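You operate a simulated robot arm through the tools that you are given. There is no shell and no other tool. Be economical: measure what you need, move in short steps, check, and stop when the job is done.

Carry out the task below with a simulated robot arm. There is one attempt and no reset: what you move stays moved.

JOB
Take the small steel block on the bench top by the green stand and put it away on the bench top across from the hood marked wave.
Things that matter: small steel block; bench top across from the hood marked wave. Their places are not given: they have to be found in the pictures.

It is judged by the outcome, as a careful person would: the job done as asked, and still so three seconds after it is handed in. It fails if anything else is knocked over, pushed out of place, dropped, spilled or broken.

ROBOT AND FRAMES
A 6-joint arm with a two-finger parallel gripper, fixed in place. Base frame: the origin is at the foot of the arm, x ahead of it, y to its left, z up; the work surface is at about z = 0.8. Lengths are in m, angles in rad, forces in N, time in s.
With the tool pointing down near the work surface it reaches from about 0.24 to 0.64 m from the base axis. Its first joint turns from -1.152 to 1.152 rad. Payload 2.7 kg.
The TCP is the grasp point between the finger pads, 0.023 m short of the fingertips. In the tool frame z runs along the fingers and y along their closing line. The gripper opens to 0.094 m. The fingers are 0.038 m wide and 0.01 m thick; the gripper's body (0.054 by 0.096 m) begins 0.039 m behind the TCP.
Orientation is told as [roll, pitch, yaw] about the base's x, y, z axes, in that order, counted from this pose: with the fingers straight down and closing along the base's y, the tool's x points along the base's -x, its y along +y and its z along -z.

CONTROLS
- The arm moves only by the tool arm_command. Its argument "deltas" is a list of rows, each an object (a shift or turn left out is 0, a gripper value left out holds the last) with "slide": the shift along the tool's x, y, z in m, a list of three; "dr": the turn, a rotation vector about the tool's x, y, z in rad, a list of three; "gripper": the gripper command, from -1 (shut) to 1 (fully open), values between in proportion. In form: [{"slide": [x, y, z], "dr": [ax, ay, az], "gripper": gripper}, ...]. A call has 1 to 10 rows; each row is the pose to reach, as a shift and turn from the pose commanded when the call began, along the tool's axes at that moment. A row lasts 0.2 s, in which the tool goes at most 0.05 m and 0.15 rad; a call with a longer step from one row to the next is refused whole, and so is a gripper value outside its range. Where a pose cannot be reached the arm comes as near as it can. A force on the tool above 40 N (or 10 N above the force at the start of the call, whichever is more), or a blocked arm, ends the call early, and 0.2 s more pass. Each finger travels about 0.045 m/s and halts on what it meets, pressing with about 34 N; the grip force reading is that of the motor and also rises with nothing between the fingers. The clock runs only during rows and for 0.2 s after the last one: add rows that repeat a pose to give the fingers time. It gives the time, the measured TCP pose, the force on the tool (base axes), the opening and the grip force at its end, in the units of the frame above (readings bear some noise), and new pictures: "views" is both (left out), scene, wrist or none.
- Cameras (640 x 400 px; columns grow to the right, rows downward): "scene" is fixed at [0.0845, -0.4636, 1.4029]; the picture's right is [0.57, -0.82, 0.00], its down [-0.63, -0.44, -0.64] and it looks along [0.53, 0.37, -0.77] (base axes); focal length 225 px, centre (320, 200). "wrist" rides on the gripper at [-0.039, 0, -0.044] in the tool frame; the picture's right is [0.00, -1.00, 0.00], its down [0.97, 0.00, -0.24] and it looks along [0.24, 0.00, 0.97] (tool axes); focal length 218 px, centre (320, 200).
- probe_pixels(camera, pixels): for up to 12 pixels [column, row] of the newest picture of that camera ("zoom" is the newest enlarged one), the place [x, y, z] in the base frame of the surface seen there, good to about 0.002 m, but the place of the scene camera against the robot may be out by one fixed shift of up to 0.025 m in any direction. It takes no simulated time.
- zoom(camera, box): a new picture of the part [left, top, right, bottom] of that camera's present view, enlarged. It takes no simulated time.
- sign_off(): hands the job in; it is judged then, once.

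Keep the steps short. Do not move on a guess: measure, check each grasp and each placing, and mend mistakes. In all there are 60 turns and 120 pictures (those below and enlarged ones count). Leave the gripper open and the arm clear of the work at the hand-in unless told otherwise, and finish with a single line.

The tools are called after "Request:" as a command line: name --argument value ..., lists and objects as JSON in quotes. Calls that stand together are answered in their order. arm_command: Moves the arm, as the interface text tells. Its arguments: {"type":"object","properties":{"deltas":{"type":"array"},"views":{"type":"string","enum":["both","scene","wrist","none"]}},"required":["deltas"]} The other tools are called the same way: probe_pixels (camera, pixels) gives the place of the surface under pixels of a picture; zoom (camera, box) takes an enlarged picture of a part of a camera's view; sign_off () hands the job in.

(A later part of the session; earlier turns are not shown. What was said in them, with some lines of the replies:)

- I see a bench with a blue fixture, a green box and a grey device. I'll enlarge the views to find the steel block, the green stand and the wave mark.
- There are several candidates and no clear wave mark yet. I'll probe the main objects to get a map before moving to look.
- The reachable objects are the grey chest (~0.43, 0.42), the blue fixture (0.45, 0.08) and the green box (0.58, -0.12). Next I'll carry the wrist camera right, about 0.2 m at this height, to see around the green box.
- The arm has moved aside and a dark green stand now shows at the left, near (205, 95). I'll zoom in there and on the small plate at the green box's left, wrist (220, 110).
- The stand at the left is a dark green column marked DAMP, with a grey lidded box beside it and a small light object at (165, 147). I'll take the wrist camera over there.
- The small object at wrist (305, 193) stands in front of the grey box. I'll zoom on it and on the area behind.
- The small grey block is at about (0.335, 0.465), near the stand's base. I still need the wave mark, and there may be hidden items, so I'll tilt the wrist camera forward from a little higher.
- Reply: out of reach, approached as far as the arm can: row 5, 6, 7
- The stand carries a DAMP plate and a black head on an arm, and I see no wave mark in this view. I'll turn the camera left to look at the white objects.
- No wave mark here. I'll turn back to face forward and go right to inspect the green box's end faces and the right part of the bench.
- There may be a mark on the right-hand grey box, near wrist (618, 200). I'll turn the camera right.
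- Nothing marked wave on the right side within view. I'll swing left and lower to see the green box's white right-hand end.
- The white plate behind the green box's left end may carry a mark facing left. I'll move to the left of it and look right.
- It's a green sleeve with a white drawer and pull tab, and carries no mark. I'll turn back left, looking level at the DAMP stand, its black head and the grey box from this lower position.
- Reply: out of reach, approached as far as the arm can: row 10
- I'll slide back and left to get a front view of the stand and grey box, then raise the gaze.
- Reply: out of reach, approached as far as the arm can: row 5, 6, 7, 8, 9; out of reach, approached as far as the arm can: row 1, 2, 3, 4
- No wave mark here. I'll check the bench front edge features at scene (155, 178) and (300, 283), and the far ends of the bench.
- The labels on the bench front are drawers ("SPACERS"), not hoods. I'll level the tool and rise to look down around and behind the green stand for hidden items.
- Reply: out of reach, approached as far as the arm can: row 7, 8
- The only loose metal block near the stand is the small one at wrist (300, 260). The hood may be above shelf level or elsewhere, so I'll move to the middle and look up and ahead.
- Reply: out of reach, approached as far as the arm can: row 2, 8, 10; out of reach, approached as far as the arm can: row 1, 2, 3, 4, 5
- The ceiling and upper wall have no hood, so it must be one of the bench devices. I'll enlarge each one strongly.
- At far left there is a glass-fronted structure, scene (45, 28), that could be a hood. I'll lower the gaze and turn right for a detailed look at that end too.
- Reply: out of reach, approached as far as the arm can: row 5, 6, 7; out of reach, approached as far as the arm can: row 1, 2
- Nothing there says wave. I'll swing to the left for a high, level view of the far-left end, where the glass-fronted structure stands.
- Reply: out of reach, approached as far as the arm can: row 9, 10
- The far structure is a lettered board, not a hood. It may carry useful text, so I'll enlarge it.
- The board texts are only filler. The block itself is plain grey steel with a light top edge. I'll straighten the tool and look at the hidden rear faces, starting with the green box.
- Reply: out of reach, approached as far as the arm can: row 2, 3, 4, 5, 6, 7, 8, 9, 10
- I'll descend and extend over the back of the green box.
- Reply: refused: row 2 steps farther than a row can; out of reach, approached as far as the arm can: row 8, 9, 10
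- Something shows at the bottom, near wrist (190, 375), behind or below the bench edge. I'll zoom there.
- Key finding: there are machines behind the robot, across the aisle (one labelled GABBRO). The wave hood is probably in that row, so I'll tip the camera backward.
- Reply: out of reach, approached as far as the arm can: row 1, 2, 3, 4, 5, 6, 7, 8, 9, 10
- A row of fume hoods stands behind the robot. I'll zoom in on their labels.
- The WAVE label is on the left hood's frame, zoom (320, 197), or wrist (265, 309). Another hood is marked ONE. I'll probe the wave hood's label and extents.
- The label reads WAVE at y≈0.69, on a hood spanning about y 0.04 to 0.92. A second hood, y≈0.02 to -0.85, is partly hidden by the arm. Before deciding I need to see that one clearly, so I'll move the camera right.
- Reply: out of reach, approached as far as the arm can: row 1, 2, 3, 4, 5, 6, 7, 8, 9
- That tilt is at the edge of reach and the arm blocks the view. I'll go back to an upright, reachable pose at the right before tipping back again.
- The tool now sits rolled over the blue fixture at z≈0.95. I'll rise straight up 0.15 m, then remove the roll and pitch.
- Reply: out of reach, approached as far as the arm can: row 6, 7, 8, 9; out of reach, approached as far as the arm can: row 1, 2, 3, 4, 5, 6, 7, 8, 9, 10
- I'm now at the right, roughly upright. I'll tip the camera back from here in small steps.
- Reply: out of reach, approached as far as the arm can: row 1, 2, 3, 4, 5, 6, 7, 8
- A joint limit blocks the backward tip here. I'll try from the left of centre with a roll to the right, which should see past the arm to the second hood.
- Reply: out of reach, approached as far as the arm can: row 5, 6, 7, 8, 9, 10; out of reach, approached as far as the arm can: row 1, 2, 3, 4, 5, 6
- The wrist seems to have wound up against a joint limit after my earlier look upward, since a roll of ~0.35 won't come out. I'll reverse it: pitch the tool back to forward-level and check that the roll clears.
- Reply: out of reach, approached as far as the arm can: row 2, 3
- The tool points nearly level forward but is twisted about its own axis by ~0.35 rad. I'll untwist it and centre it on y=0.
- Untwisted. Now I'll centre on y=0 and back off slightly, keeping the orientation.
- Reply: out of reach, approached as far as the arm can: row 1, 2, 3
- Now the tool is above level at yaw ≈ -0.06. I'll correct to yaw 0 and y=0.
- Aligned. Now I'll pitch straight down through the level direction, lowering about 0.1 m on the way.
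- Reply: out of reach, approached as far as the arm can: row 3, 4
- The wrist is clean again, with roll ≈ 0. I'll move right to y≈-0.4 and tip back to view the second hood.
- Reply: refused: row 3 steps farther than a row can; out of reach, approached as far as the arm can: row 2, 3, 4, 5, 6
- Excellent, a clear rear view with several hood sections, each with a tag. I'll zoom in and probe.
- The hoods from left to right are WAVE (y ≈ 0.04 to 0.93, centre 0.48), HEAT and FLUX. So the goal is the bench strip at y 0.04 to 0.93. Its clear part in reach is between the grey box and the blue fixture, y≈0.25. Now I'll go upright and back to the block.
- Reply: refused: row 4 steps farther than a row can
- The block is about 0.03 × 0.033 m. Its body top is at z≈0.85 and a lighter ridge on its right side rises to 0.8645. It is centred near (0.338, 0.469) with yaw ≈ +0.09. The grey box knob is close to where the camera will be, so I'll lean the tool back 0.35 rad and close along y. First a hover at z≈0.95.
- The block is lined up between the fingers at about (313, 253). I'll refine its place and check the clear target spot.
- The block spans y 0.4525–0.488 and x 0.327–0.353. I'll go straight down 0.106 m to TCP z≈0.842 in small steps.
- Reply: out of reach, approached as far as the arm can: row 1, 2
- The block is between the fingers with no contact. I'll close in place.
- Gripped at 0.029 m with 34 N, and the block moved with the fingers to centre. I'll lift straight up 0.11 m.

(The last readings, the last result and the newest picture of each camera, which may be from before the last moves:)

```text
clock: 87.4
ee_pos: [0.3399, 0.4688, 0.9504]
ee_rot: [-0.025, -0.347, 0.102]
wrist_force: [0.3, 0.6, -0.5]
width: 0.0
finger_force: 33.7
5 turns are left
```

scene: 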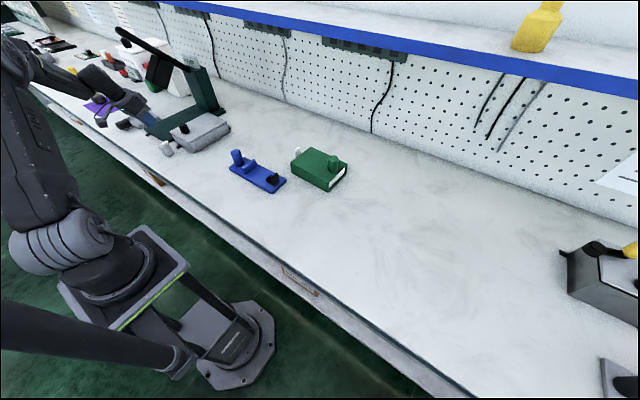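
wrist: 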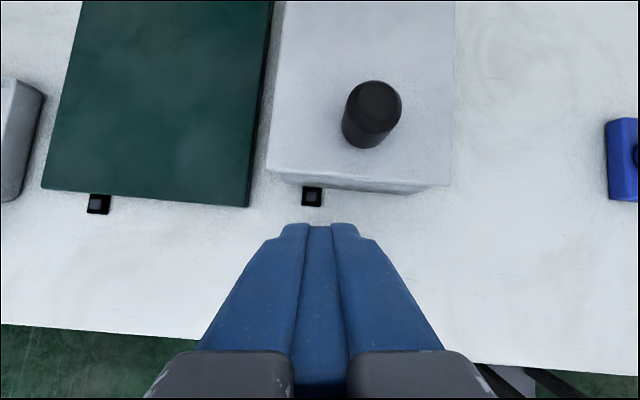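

The grip was lost: the opening reads 0.0 and the block is still on the bench at scene (166, 148). The overhanging ridge on its right side spoiled the y-grip. With few turns left, I'll open, straighten, and turn the gripper 90° to close on the flat front and back faces (along x). Then I'll re-measure the block.

Request:
arm_command --deltas '[{"slide": [-0.01, 0, -0.03], "dr": [0, 0.12, 0], "gripper": 0.4}, {"slide": [-0.0137, 0, -0.0376], "dr": [0, 0.24, 0], "gripper": 0.4}, {"slide": [-0.0137, 0, -0.0376], "dr": [0, 0.348, 0], "gripper": 0.4}, {"slide": [-0.0137, 0, -0.0376], "dr": [0, 0.348, 0], "gripper": 0.4}]' --views "none"

Request:
arm_command --deltas '[{"dr": [0, 0, -0.147]}, {"dr": [0, 0, -0.294]}, {"dr": [0, 0, -0.441]}, {"dr": [0, 0, -0.588]}, {"dr": [0, 0, -0.735]}, {"dr": [0, 0, -0.882]}, {"dr": [0, 0, -1.029]}, {"dr": [0, 0, -1.176]}, {"dr": [0, 0, -1.323]}, {"dr": [0, 0, -1.47]}]' --views "none"

Request:
arm_command --deltas '[{"dr": [0, 0, -0.1]}, {"dr": [0, 0, -0.1]}]' --views "both"

Request:
probe_pixels --camera "wrist" --pixels '[[300, 190], [306, 190], [312, 190], [320, 190], [328, 190], [334, 190], [340, 190], [320, 168], [320, 176], [320, 184], [320, 204], [320, 212]]'

Request:
zoom --camera "wrist" --box '[260, 150, 380, 250]'

Request:
zoom --camera "scene" --box '[130, 110, 230, 172]'

```text
clock: 88.4
ee_pos: [0.3379, 0.4712, 0.9916]
ee_rot: [-0.023, 0.003, 0.091]
wrist_force: [-0.1, 0.7, -0.9]
width: 0.0657
finger_force: 0.1
```

```text
clock: 90.6
ee_pos: [0.3388, 0.4724, 0.991]
ee_rot: [-0.002, 0.024, 1.564]
wrist_force: [-0.5, 0.9, -0.4]
width: 0.0657
finger_force: 0.0
```

```text
clock: 91.2
ee_pos: [0.3388, 0.4719, 0.9907]
ee_rot: [-0.001, 0.025, 1.66]
wrist_force: [-0.4, -0.5, 0.4]
width: 0.0656
finger_force: 0.0
```

scene: 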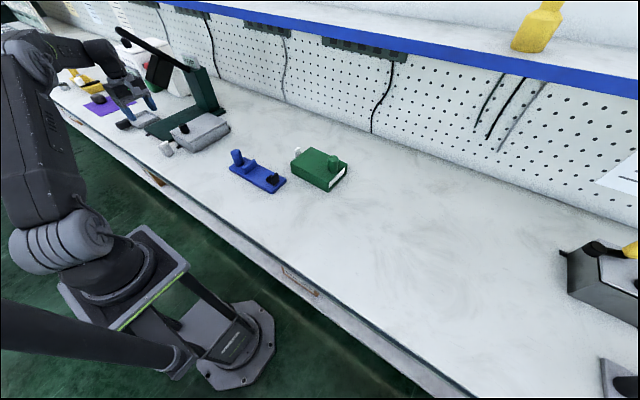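
wrist: 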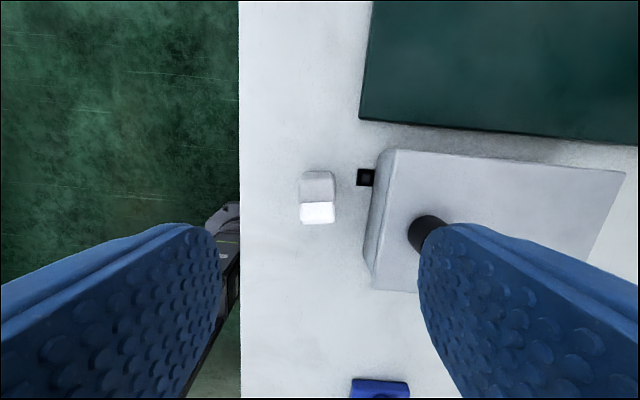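

```text
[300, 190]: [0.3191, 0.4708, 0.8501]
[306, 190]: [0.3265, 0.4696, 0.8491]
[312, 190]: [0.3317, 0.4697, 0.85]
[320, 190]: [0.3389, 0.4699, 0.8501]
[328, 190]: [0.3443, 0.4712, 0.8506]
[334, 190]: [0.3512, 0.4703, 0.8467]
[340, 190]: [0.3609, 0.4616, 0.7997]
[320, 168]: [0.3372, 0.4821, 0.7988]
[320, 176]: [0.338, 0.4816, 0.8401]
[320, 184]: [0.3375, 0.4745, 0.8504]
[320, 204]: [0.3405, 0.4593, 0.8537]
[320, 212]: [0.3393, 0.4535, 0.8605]
```

```text
4.00 times, centred on (320, 200) of wrist
```

zoom: 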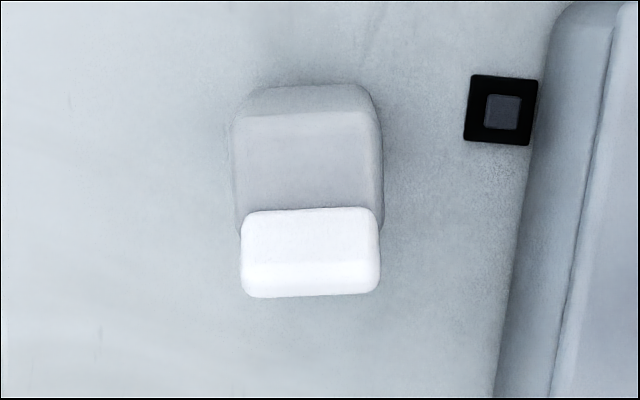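

```text
6.40 times, centred on (180, 141) of scene
4 turns are left
```

zoom: 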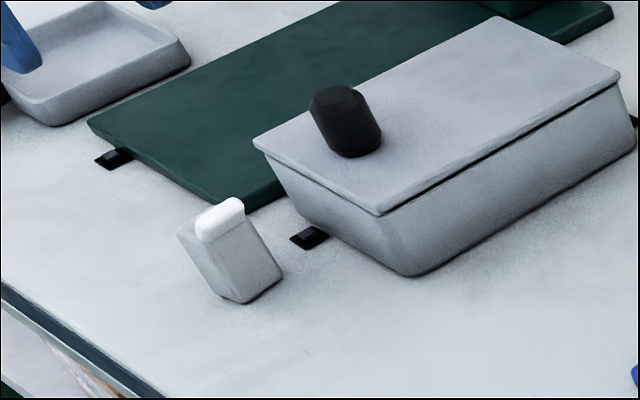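

The block is upright with its body at x 0.319–0.3525, y≈0.449–0.482. I'll descend to z≈0.832, close on the x faces, and lift slowly. The opening reading will show whether it holds.

Request:
arm_command --deltas '[{"slide": [0.0017, 0.0035, 0.04], "dr": [0, -0.025, 0], "gripper": 0.4}, {"slide": [0.0017, 0.0035, 0.08], "dr": [0, -0.025, 0], "gripper": 0.4}, {"slide": [0.0017, 0.0035, 0.11], "dr": [0, -0.025, 0], "gripper": 0.4}, {"slide": [0.0017, 0.0035, 0.135], "dr": [0, -0.025, 0], "gripper": 0.4}, {"slide": [0.0017, 0.0035, 0.15], "dr": [0, -0.025, 0], "gripper": 0.4}, {"slide": [0.0017, 0.0035, 0.1587], "dr": [0, -0.025, 0], "gripper": 0.4}, {"slide": [0.0017, 0.0035, 0.1587], "dr": [0, -0.025, 0], "gripper": 0.4}]' --views "wrist"

Request:
arm_command --deltas '[{"gripper": -1}, {"gripper": -1}, {"gripper": -1}, {"gripper": -1}, {"gripper": -1}, {"gripper": -1}, {"gripper": -1}]' --views "wrist"

Request:
arm_command --deltas '[{"slide": [0, 0, -0.004], "gripper": -1}, {"slide": [0, 0, -0.01], "gripper": -1}, {"slide": [0, 0, -0.018], "gripper": -1}, {"slide": [0, 0, -0.028], "gripper": -1}, {"slide": [0, 0, -0.04], "gripper": -1}, {"slide": [0, 0, -0.055], "gripper": -1}, {"slide": [0, 0, -0.07], "gripper": -1}, {"slide": [0, 0, -0.085], "gripper": -1}, {"slide": [0, 0, -0.1], "gripper": -1}, {"slide": [0, 0, -0.1], "gripper": -1}]' --views "both"

```text
clock: 92.8
ee_pos: [0.3334, 0.4665, 0.8346]
ee_rot: [-0.001, 0.0, 1.663]
wrist_force: [1.3, -0.1, 0.9]
width: 0.0659
finger_force: 0.2
```

wrist: 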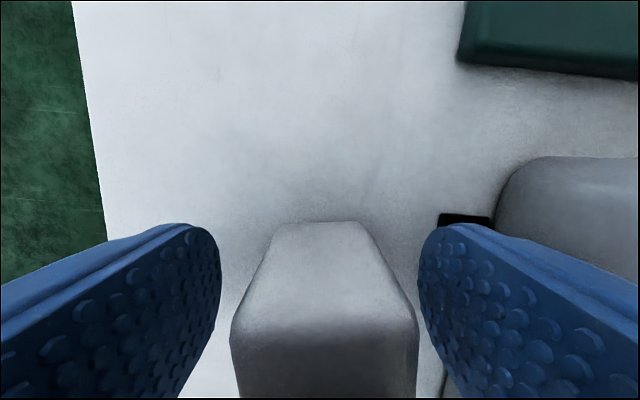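

```text
clock: 94.4
ee_pos: [0.3349, 0.4669, 0.8333]
ee_rot: [0.0, 0.001, 1.662]
wrist_force: [-0.4, 0.1, 0.4]
width: 0.0333
finger_force: 34.1
```

wrist: 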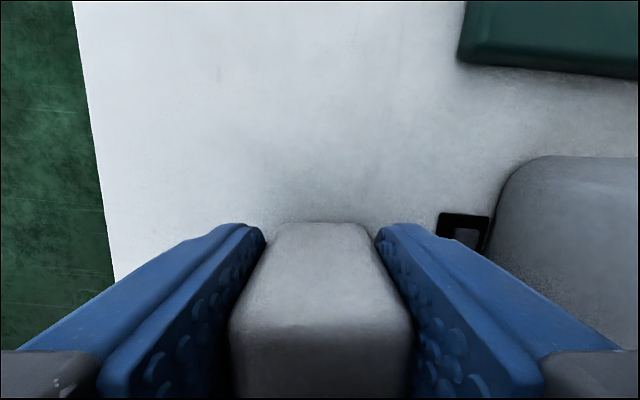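

```text
clock: 96.6
ee_pos: [0.3336, 0.4665, 0.933]
ee_rot: [0.0, 0.0, 1.662]
wrist_force: [0.3, 0.2, -2.0]
width: 0.0332
finger_force: 34.3
3 turns are left
```

scene: 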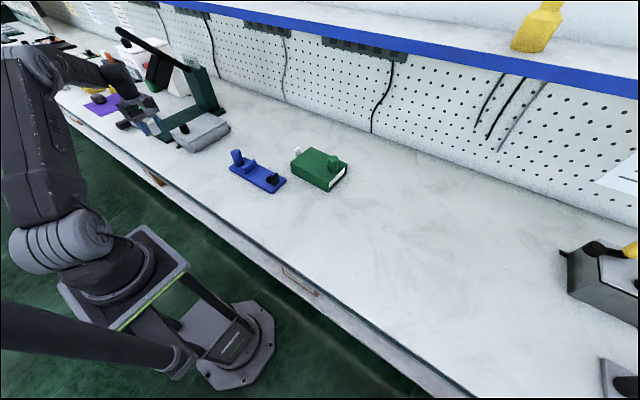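
wrist: 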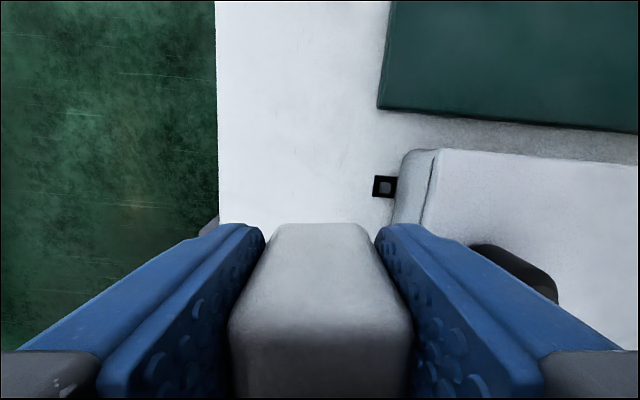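

Firmly held: opening 0.0332 m, -2 N weight, TCP z 0.933. I'll carry it right to about (0.37, 0.27), a clear spot within the WAVE hood's span (y 0.04–0.93). Then I'll lower it by the lifted height.

Request:
arm_command --deltas '[{"slide": [0.02, 0.0018, 0], "gripper": -1}, {"slide": [0.05, 0.0046, 0], "gripper": -1}, {"slide": [0.085, 0.0078, 0], "gripper": -1}, {"slide": [0.12, 0.011, 0], "gripper": -1}, {"slide": [0.15, 0.006, 0], "gripper": -1}, {"slide": [0.175, -0.004, 0], "gripper": -1}, {"slide": [0.19, -0.012, 0], "gripper": -1}, {"slide": [0.1975, -0.0182, 0], "gripper": -1}, {"slide": [0.1975, -0.0182, 0], "gripper": -1}]' --views "wrist"

Request:
arm_command --deltas '[{"slide": [0, 0, 0.02], "gripper": -1}, {"slide": [0, 0, 0.04], "gripper": -1}, {"slide": [0, 0, 0.06], "gripper": -1}, {"slide": [0, 0, 0.075], "gripper": -1}, {"slide": [0, 0, 0.086], "gripper": -1}, {"slide": [0, 0, 0.093], "gripper": -1}, {"slide": [0, 0, 0.097], "gripper": -1}, {"slide": [0, 0, 0.099], "gripper": -1}, {"slide": [0, 0, 0.099], "gripper": -1}]' --views "both"

Request:
zoom --camera "scene" --box '[150, 110, 290, 200]'

```text
clock: 98.6
ee_pos: [0.3721, 0.2694, 0.9303]
ee_rot: [0.0, 0.001, 1.662]
wrist_force: [0.8, -0.2, -0.9]
width: 0.0335
finger_force: 34.3
```

wrist: 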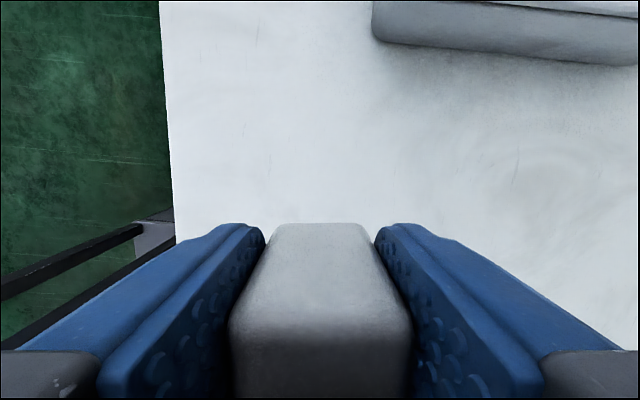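

```text
clock: 100.6
ee_pos: [0.3718, 0.2701, 0.8351]
ee_rot: [0.0, 0.0, 1.661]
wrist_force: [-2.0, -4.6, 16.3]
width: 0.0334
finger_force: 33.8
```

scene: 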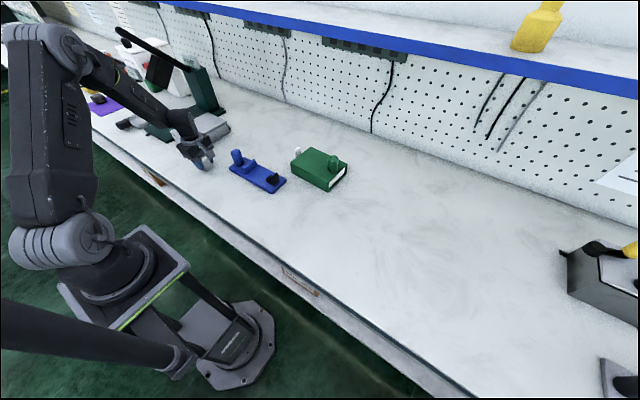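
wrist: 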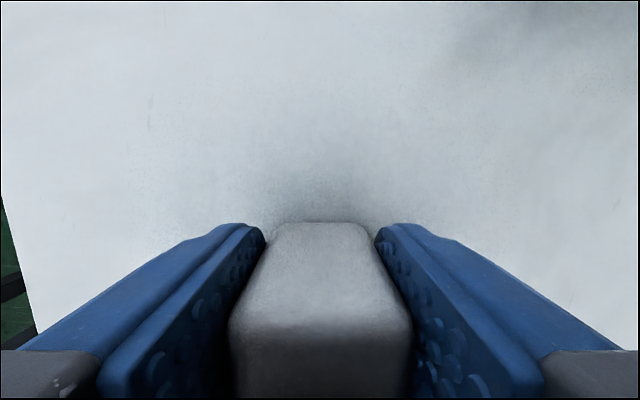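

```text
4.44 times, centred on (220, 155) of scene
2 turns are left
```

zoom: 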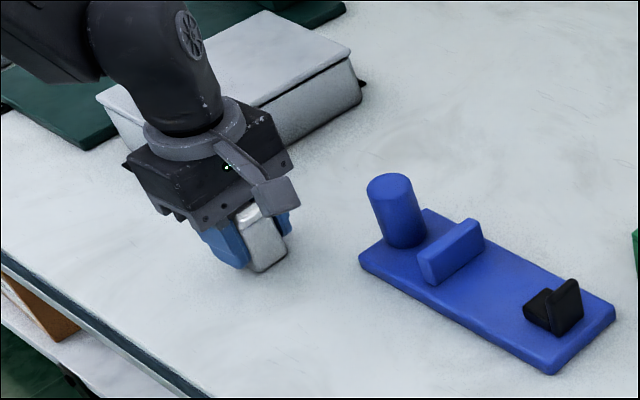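

The block rests on the bench (16 N upward, z 0.835) in the clear spot. I'll open, wait, then rise straight up and check.

Request:
arm_command --deltas '[{"slide": [0, 0, -0.001], "gripper": -0.1}, {"slide": [0, 0, -0.001], "gripper": 0.4}, {"slide": [0, 0, -0.001], "gripper": 0.4}, {"slide": [0, 0, -0.001], "gripper": 0.4}, {"slide": [0, 0, -0.001], "gripper": 0.4}]' --views "none"

Request:
arm_command --deltas '[{"slide": [0, 0, -0.02]}, {"slide": [0, 0, -0.05]}, {"slide": [0, 0, -0.09]}, {"slide": [0, 0, -0.13], "gripper": 1}, {"slide": [0, 0, -0.17], "gripper": 1}, {"slide": [0, 0, -0.2], "gripper": 1}, {"slide": [0, 0, -0.2], "gripper": 1}]' --views "both"

Request:
zoom --camera "scene" --box '[150, 110, 290, 200]'

```text
clock: 101.8
ee_pos: [0.3704, 0.2708, 0.8348]
ee_rot: [0.001, 0.001, 1.661]
wrist_force: [0.6, 0.5, -0.5]
width: 0.0655
finger_force: 0.0
```

```text
clock: 103.4
ee_pos: [0.3741, 0.2726, 1.0352]
ee_rot: [0.0, 0.001, 1.661]
wrist_force: [0.4, -0.1, 0.8]
width: 0.094
finger_force: 0.0
```

scene: 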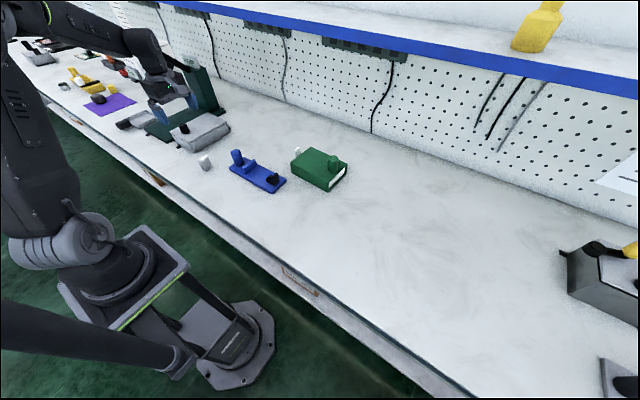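
wrist: 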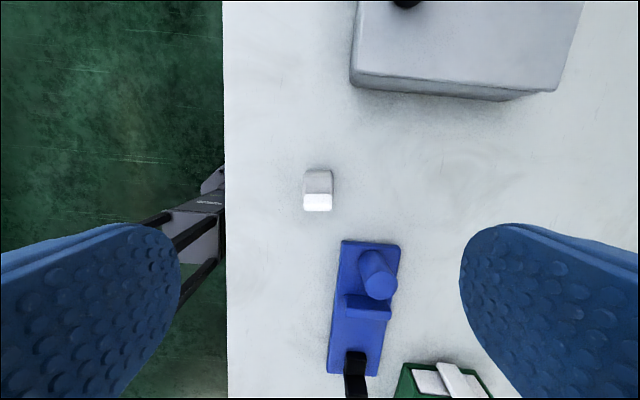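

```text
4.44 times, centred on (220, 155) of scene
1 turns are left
```

zoom: 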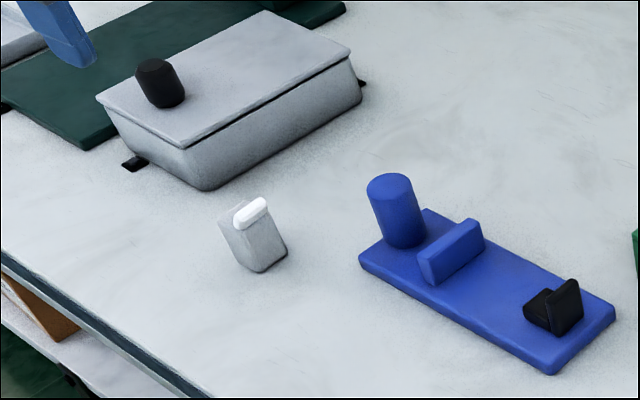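

The block stands upright at about (0.37, 0.27), everything around it is undisturbed, the gripper is open and the arm is clear above. I'm handing in.

Request:
sign_off

```text
The job is handed in.
```

The small steel block now stands upright on the bench top at about (0.37, 0.27), across from the hood marked WAVE; its starting spot by the green stand was also within that hood's span, so I chose the clear bench between the grey box and the blue fixture.
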